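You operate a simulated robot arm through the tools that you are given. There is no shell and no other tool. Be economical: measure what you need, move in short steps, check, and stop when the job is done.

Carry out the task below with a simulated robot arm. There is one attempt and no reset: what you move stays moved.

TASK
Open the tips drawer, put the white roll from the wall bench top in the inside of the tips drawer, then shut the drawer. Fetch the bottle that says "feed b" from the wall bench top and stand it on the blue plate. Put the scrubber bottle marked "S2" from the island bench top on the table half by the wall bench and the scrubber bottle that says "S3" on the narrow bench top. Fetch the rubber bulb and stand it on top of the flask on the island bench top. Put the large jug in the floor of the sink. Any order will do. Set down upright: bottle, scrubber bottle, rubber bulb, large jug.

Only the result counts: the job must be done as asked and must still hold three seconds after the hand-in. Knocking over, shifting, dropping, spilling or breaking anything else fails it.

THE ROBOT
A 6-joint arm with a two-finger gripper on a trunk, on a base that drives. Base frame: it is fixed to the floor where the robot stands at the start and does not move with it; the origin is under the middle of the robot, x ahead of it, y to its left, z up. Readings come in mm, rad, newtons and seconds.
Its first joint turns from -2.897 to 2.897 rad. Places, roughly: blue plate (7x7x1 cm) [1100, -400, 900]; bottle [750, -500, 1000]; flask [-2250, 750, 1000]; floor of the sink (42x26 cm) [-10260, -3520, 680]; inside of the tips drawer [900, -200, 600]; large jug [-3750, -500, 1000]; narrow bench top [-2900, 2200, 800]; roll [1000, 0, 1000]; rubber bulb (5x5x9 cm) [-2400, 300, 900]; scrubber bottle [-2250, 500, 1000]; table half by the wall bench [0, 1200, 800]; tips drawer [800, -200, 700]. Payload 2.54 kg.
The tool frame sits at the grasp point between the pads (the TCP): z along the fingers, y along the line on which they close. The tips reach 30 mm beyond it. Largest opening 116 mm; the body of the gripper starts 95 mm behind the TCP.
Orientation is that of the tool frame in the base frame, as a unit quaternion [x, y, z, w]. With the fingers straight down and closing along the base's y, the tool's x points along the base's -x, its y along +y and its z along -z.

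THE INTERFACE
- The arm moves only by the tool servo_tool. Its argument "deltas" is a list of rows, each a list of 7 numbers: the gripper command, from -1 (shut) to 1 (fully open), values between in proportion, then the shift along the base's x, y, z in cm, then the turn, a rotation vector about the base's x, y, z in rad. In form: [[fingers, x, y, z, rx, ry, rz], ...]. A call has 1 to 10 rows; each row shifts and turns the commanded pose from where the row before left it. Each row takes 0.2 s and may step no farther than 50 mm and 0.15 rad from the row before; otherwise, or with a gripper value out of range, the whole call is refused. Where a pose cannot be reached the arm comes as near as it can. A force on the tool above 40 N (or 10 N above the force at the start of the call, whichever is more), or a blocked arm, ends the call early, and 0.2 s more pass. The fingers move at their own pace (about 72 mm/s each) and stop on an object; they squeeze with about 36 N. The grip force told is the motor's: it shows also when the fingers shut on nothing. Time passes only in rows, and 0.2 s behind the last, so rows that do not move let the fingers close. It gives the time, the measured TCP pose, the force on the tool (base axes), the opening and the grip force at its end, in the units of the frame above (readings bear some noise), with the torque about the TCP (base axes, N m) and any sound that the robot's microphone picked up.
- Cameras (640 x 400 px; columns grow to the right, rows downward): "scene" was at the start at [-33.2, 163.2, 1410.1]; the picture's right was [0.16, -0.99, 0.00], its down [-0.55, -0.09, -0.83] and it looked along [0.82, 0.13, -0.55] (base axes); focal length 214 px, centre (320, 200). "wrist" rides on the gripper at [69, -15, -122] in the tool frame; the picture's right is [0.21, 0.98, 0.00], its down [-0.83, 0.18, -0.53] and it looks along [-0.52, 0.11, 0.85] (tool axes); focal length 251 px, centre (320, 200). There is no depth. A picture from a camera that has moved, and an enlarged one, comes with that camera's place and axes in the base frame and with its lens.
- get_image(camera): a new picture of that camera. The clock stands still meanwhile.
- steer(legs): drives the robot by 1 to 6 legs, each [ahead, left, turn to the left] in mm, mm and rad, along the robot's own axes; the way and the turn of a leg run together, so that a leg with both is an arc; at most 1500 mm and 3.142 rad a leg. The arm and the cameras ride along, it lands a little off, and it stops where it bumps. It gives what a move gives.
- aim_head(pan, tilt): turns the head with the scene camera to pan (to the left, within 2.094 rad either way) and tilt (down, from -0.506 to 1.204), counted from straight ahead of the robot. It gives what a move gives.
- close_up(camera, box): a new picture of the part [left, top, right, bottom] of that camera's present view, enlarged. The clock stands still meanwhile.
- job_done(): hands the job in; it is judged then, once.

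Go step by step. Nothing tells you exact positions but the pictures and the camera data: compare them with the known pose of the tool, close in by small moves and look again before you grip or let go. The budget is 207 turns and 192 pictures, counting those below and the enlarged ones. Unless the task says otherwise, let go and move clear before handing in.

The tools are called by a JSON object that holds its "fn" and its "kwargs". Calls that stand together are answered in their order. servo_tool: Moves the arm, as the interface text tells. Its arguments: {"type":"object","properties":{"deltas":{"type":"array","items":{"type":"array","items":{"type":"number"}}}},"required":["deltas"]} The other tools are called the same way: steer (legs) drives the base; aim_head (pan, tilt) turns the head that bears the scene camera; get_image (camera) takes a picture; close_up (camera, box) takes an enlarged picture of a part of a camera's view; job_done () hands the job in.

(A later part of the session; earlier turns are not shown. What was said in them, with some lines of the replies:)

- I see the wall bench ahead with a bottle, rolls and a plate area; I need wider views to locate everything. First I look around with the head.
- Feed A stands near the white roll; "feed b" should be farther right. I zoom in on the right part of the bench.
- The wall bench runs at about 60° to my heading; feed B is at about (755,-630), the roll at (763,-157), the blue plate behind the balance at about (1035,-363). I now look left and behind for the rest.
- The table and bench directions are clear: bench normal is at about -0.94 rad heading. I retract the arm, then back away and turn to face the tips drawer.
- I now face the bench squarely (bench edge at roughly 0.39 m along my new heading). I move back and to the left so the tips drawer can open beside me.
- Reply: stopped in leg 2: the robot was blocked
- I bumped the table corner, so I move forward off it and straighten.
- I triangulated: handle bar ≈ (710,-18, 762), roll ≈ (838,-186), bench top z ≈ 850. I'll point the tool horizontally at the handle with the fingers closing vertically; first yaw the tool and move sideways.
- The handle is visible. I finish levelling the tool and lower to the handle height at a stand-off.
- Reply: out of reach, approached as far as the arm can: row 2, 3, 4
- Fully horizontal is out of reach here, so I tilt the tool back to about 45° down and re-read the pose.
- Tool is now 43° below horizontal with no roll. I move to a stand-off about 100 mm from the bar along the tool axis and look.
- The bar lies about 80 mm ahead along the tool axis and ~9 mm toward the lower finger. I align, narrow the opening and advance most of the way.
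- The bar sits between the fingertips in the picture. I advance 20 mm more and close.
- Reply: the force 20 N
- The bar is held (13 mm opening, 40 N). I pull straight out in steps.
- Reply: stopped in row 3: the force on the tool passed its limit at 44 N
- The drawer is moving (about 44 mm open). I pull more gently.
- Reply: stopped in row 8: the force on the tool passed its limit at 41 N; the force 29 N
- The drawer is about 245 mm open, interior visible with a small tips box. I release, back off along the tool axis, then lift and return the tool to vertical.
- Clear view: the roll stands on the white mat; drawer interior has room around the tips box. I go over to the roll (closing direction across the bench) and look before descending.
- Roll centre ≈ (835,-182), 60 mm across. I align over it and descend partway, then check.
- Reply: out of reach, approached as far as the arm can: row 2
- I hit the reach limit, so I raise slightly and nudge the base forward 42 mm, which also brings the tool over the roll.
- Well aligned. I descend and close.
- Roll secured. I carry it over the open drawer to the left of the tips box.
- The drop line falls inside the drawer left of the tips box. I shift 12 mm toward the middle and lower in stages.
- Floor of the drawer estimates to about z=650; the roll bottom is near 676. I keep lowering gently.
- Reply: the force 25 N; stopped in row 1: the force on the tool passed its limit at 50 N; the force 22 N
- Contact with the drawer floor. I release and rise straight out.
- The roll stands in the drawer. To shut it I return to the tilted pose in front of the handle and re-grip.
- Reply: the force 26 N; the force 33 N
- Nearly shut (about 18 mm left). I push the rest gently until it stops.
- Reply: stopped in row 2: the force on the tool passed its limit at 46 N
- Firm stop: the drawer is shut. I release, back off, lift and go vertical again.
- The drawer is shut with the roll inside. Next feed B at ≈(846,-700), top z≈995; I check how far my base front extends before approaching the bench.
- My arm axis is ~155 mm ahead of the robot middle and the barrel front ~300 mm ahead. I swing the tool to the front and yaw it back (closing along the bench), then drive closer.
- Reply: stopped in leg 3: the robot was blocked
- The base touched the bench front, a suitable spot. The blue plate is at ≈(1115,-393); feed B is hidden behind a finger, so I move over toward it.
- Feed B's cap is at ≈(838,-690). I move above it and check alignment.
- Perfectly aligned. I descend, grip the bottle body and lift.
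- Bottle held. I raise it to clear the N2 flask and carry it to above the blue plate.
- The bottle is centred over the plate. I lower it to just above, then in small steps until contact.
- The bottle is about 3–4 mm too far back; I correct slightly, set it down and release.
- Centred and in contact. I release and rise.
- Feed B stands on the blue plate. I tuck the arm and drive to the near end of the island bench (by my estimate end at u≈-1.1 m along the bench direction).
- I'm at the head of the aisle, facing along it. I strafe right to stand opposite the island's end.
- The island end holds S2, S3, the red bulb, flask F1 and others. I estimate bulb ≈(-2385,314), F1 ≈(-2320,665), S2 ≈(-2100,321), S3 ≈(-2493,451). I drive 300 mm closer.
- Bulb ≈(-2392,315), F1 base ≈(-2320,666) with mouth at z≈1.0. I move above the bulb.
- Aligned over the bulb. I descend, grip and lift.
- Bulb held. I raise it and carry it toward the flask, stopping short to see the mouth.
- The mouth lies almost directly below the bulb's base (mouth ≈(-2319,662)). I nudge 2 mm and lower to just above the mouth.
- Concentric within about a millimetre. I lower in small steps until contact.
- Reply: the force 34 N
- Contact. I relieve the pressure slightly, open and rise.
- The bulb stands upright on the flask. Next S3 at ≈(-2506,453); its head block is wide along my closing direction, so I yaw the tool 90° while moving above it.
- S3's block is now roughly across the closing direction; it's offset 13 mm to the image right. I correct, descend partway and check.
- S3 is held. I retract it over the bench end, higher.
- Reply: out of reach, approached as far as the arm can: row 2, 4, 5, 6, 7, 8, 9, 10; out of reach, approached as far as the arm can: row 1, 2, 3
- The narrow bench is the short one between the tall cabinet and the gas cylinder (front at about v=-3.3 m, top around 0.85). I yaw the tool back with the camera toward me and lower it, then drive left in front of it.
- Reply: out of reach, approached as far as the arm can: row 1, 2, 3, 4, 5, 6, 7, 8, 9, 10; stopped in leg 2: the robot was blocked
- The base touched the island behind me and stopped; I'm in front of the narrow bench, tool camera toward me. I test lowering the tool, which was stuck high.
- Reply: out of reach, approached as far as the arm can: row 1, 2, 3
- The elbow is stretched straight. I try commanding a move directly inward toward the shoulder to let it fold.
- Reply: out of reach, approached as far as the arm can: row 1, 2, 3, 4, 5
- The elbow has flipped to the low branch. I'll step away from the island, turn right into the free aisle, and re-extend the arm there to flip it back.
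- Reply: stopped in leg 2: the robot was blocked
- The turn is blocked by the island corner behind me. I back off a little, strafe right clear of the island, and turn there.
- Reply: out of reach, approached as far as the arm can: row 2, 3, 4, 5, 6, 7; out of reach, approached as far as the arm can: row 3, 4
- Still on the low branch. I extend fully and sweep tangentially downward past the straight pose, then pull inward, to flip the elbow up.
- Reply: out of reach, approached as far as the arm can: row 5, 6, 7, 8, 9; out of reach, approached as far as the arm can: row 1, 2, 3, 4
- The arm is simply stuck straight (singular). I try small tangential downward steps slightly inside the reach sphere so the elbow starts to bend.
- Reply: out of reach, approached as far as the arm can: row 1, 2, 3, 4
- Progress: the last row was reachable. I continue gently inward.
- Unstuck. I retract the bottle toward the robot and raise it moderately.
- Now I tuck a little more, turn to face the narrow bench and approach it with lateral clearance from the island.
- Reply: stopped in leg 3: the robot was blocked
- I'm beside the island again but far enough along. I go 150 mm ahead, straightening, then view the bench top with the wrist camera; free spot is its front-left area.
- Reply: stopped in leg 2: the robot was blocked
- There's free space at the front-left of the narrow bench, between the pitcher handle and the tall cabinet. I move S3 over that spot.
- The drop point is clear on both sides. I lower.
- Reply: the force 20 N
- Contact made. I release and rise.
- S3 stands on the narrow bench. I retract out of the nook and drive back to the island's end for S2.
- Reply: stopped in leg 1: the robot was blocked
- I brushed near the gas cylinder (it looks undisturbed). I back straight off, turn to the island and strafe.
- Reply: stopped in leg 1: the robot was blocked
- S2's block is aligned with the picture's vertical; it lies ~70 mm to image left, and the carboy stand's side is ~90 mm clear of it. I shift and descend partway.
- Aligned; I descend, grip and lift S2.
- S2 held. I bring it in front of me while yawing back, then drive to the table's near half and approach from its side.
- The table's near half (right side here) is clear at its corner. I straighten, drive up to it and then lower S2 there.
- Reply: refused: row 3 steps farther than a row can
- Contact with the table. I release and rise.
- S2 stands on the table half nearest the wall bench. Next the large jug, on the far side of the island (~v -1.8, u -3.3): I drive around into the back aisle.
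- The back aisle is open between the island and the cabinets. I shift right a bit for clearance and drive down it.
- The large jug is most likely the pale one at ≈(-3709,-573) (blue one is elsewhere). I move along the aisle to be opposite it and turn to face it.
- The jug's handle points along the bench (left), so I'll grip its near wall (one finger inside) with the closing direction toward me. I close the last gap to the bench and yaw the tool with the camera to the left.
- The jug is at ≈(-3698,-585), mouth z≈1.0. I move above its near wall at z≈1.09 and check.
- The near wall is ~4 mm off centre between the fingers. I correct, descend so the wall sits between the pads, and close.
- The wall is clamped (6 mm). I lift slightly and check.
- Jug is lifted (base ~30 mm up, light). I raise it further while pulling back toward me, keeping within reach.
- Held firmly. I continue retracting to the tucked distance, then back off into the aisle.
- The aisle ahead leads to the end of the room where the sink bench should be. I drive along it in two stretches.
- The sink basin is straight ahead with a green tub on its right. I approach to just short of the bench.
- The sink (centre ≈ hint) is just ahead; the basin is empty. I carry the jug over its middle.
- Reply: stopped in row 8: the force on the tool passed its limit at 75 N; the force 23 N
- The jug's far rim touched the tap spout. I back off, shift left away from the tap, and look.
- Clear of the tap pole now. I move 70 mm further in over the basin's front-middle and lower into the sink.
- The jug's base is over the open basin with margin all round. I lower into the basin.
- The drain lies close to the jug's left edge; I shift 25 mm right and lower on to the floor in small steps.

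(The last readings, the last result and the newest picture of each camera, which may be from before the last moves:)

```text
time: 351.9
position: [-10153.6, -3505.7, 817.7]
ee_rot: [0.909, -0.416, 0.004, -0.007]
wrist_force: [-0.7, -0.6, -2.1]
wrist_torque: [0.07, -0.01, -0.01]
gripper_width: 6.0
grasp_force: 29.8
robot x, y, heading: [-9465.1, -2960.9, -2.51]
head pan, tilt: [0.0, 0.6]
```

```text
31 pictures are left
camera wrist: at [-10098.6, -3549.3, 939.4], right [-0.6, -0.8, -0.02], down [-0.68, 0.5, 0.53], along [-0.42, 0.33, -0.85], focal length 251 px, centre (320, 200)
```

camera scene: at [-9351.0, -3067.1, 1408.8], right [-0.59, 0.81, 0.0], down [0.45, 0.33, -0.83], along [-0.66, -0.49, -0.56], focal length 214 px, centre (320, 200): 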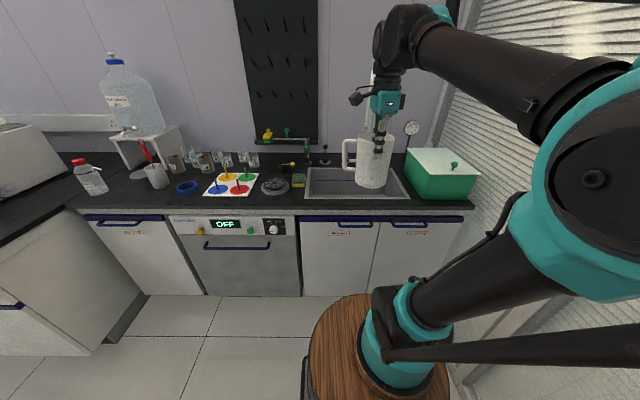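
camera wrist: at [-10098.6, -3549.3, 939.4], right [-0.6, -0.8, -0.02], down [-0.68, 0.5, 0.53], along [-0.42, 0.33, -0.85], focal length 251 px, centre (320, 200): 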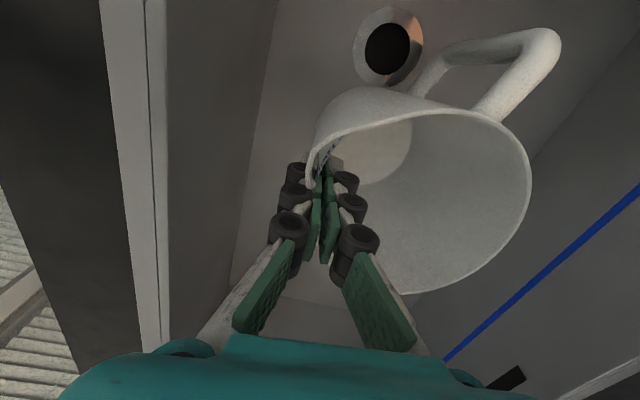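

{"fn": "servo_tool", "kwargs": {"deltas": [[-1, 0, 0, -0.4, 0, 0, 0], [-1, 0, 0, -0.4, 0, 0, 0]]}}

{"fn": "servo_tool", "kwargs": {"deltas": [[-1, 0, 0, -0.4, 0, 0, 0], [-1, 0, 0, -0.4, 0, 0, 0]]}}

{"fn": "servo_tool", "kwargs": {"deltas": [[-1, 0, 0, -0.4, 0, 0, 0], [-1, 0, 0, -0.4, 0, 0, 0]]}}

```text
time: 352.5
position: [-10154.3, -3504.3, 811.0]
ee_rot: [0.909, -0.418, 0.005, -0.008]
wrist_force: [3.8, 6.7, 21.9]
wrist_torque: [-0.73, 0.0, 0.1]
gripper_width: 6.1
grasp_force: 30.3
robot x, y, heading: [-9460.2, -2966.1, -2.507]
head pan, tilt: [0.0, 0.6]
```

```text
time: 353.1
position: [-10155.1, -3502.3, 805.2]
ee_rot: [0.909, -0.416, 0.003, -0.008]
wrist_force: [0.1, 3.7, 24.7]
wrist_torque: [-1.39, 0.27, -0.04]
gripper_width: 6.1
grasp_force: 30.9
robot x, y, heading: [-9463.1, -2967.1, -2.504]
head pan, tilt: [0.0, 0.6]
stopped in row 2: the force on the tool passed its limit at 47 N (the readings are from after the stop); the commanded pose is now the measured one
```

```text
time: 353.4
position: [-10156.2, -3501.9, 804.5]
ee_rot: [0.909, -0.416, 0.004, -0.007]
wrist_force: [0.7, 3.0, 27.1]
wrist_torque: [-1.63, 0.27, 0.02]
gripper_width: 6.1
grasp_force: 30.4
robot x, y, heading: [-9465.2, -2964.4, -2.505]
head pan, tilt: [0.0, 0.6]
stopped in row 1: the force on the tool passed its limit at 50 N (the readings are from after the stop); the commanded pose is now the measured one
```

Contact on the sink floor. I relieve pressure, look, and then open gently.

{"fn": "servo_tool", "kwargs": {"deltas": [[-1, 0, 0, 0.3, 0, 0, 0], [-1, 0, 0, 0.2, 0, 0, 0]]}}

{"fn": "get_image", "kwargs": {"camera": "wrist"}}

{"fn": "servo_tool", "kwargs": {"deltas": [[-0.7, 0, 0, 0, 0, 0, 0], [-0.4, 0, 0, 0, 0, 0, 0], [-0.2, 0, 0, 0, 0, 0, 0], [-0.2, 0, 0, 0, 0, 0, 0]]}}

{"fn": "get_image", "kwargs": {"camera": "wrist"}}

```text
time: 354.0
position: [-10154.8, -3502.7, 806.0]
ee_rot: [0.909, -0.417, 0.004, -0.008]
wrist_force: [-0.3, -0.1, -0.4]
wrist_torque: [0.0, 0.04, -0.02]
gripper_width: 5.8
grasp_force: 30.2
robot x, y, heading: [-9462.1, -2962.2, -2.501]
head pan, tilt: [0.0, 0.6]
```

```text
30 pictures are left
camera wrist: at [-10100.0, -3547.7, 928.3], right [-0.6, -0.8, -0.02], down [-0.68, 0.5, 0.53], along [-0.42, 0.33, -0.85], focal length 251 px, centre (320, 200)
```

wrist: 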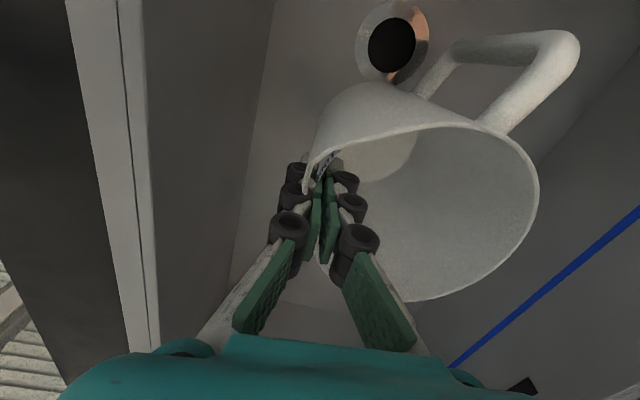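

```text
time: 355.0
position: [-10155.8, -3502.7, 806.4]
ee_rot: [0.909, -0.417, 0.005, -0.008]
wrist_force: [0.1, -0.6, 0.5]
wrist_torque: [-0.01, 0.02, -0.04]
gripper_width: 46.3
grasp_force: 0.1
robot x, y, heading: [-9464.9, -2964.6, -2.504]
head pan, tilt: [0.0, 0.6]
```

```text
29 pictures are left
camera wrist: at [-10100.0, -3547.6, 928.5], right [-0.6, -0.8, -0.02], down [-0.68, 0.5, 0.53], along [-0.42, 0.33, -0.85], focal length 251 px, centre (320, 200)
```

wrist: 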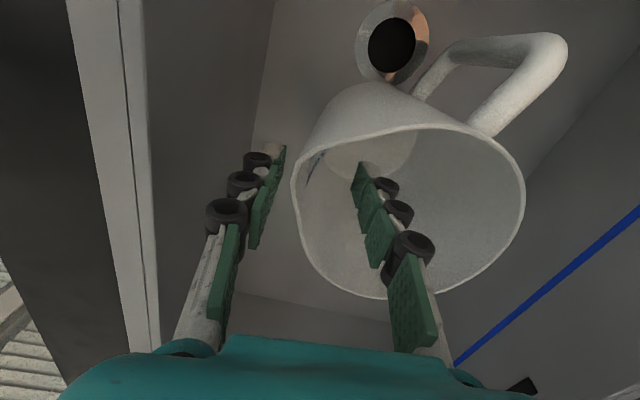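

The jug stands free in the sink. I rise straight out.

{"fn": "servo_tool", "kwargs": {"deltas": [[-0.2, 0, 0, 2, 0, 0, 0], [-0.2, 0, 0, 4, 0, 0, 0], [-0.2, 0, 0, 4.5, 0, 0, 0], [-0.2, 0, 0, 4.5, 0, 0, 0], [-0.2, 0, 0, 4.5, 0, 0, 0], [-0.2, 3, 2.2, 2, 0, 0, 0], [-0.2, 3, 2.2, 0, 0, 0, 0], [-0.2, 3, 2.2, 0, 0, 0, 0]]}}

{"fn": "get_image", "kwargs": {"camera": "wrist"}}

{"fn": "close_up", "kwargs": {"camera": "scene", "box": [260, 80, 440, 240]}}

```text
time: 356.8
position: [-10066.6, -3438.2, 1025.0]
ee_rot: [0.909, -0.417, 0.004, -0.008]
wrist_force: [-1.3, 0.2, -0.3]
wrist_torque: [0.02, -0.03, 0.0]
gripper_width: 46.4
grasp_force: 0.1
robot x, y, heading: [-9468.4, -2962.1, -2.504]
head pan, tilt: [0.0, 0.6]
```

```text
28 pictures are left
camera wrist: at [-10010.3, -3483.4, 1145.2], right [-0.6, -0.8, -0.02], down [-0.68, 0.5, 0.53], along [-0.42, 0.33, -0.85], focal length 251 px, centre (320, 200)
```

wrist: 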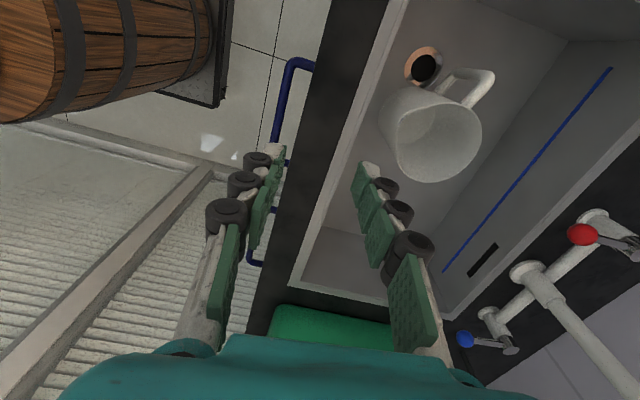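

```text
2.50 times, centred on (350, 160) of scene
camera zoom: at [-9350.9, -3067.1, 1408.7], right [-0.59, 0.81, 0.0], down [0.46, 0.34, -0.82], along [-0.66, -0.49, -0.57], focal length 536 px, centre (245, 300)
```

zoom: 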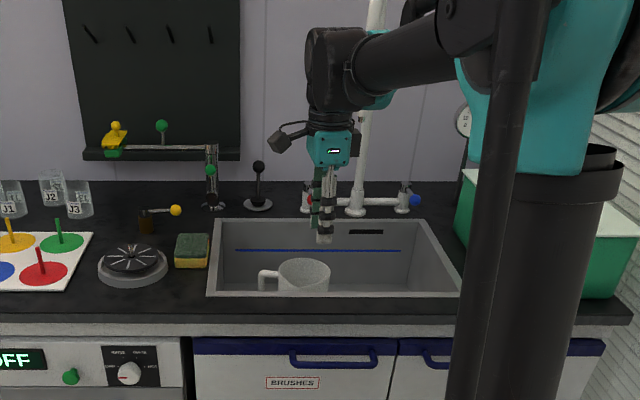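

The jug stands upright on the sink floor and the gripper is clear. The other placements all looked in order when last seen, so I hand in.

{"fn": "job_done", "kwargs": {}}

```text
The job is handed in.
```

I finished every part of the job and handed it in; the result hasn't come back yet.

- **Roll:** it stands in the tips drawer, and the drawer is pushed fully shut.
- **Feed B:** it stands on the blue plate.
- **S2:** it is on the table half by the wall bench.
- **S3:** it is on the narrow bench top.
- **Rubber bulb:** it stands on top of flask F1 on the island bench.
- **Large jug:** it stands on the sink floor. There was also a blue jug nearby of about the same size; I took the pale one because it matched the position you gave.

While driving, the base bumped the table, the wall bench and the island. It also stopped against something right beside the gas cylinder. The jug's rim touched the sink tap once on the way in. I saw nothing shifted in the views I took afterwards, but I did not recheck every spot.
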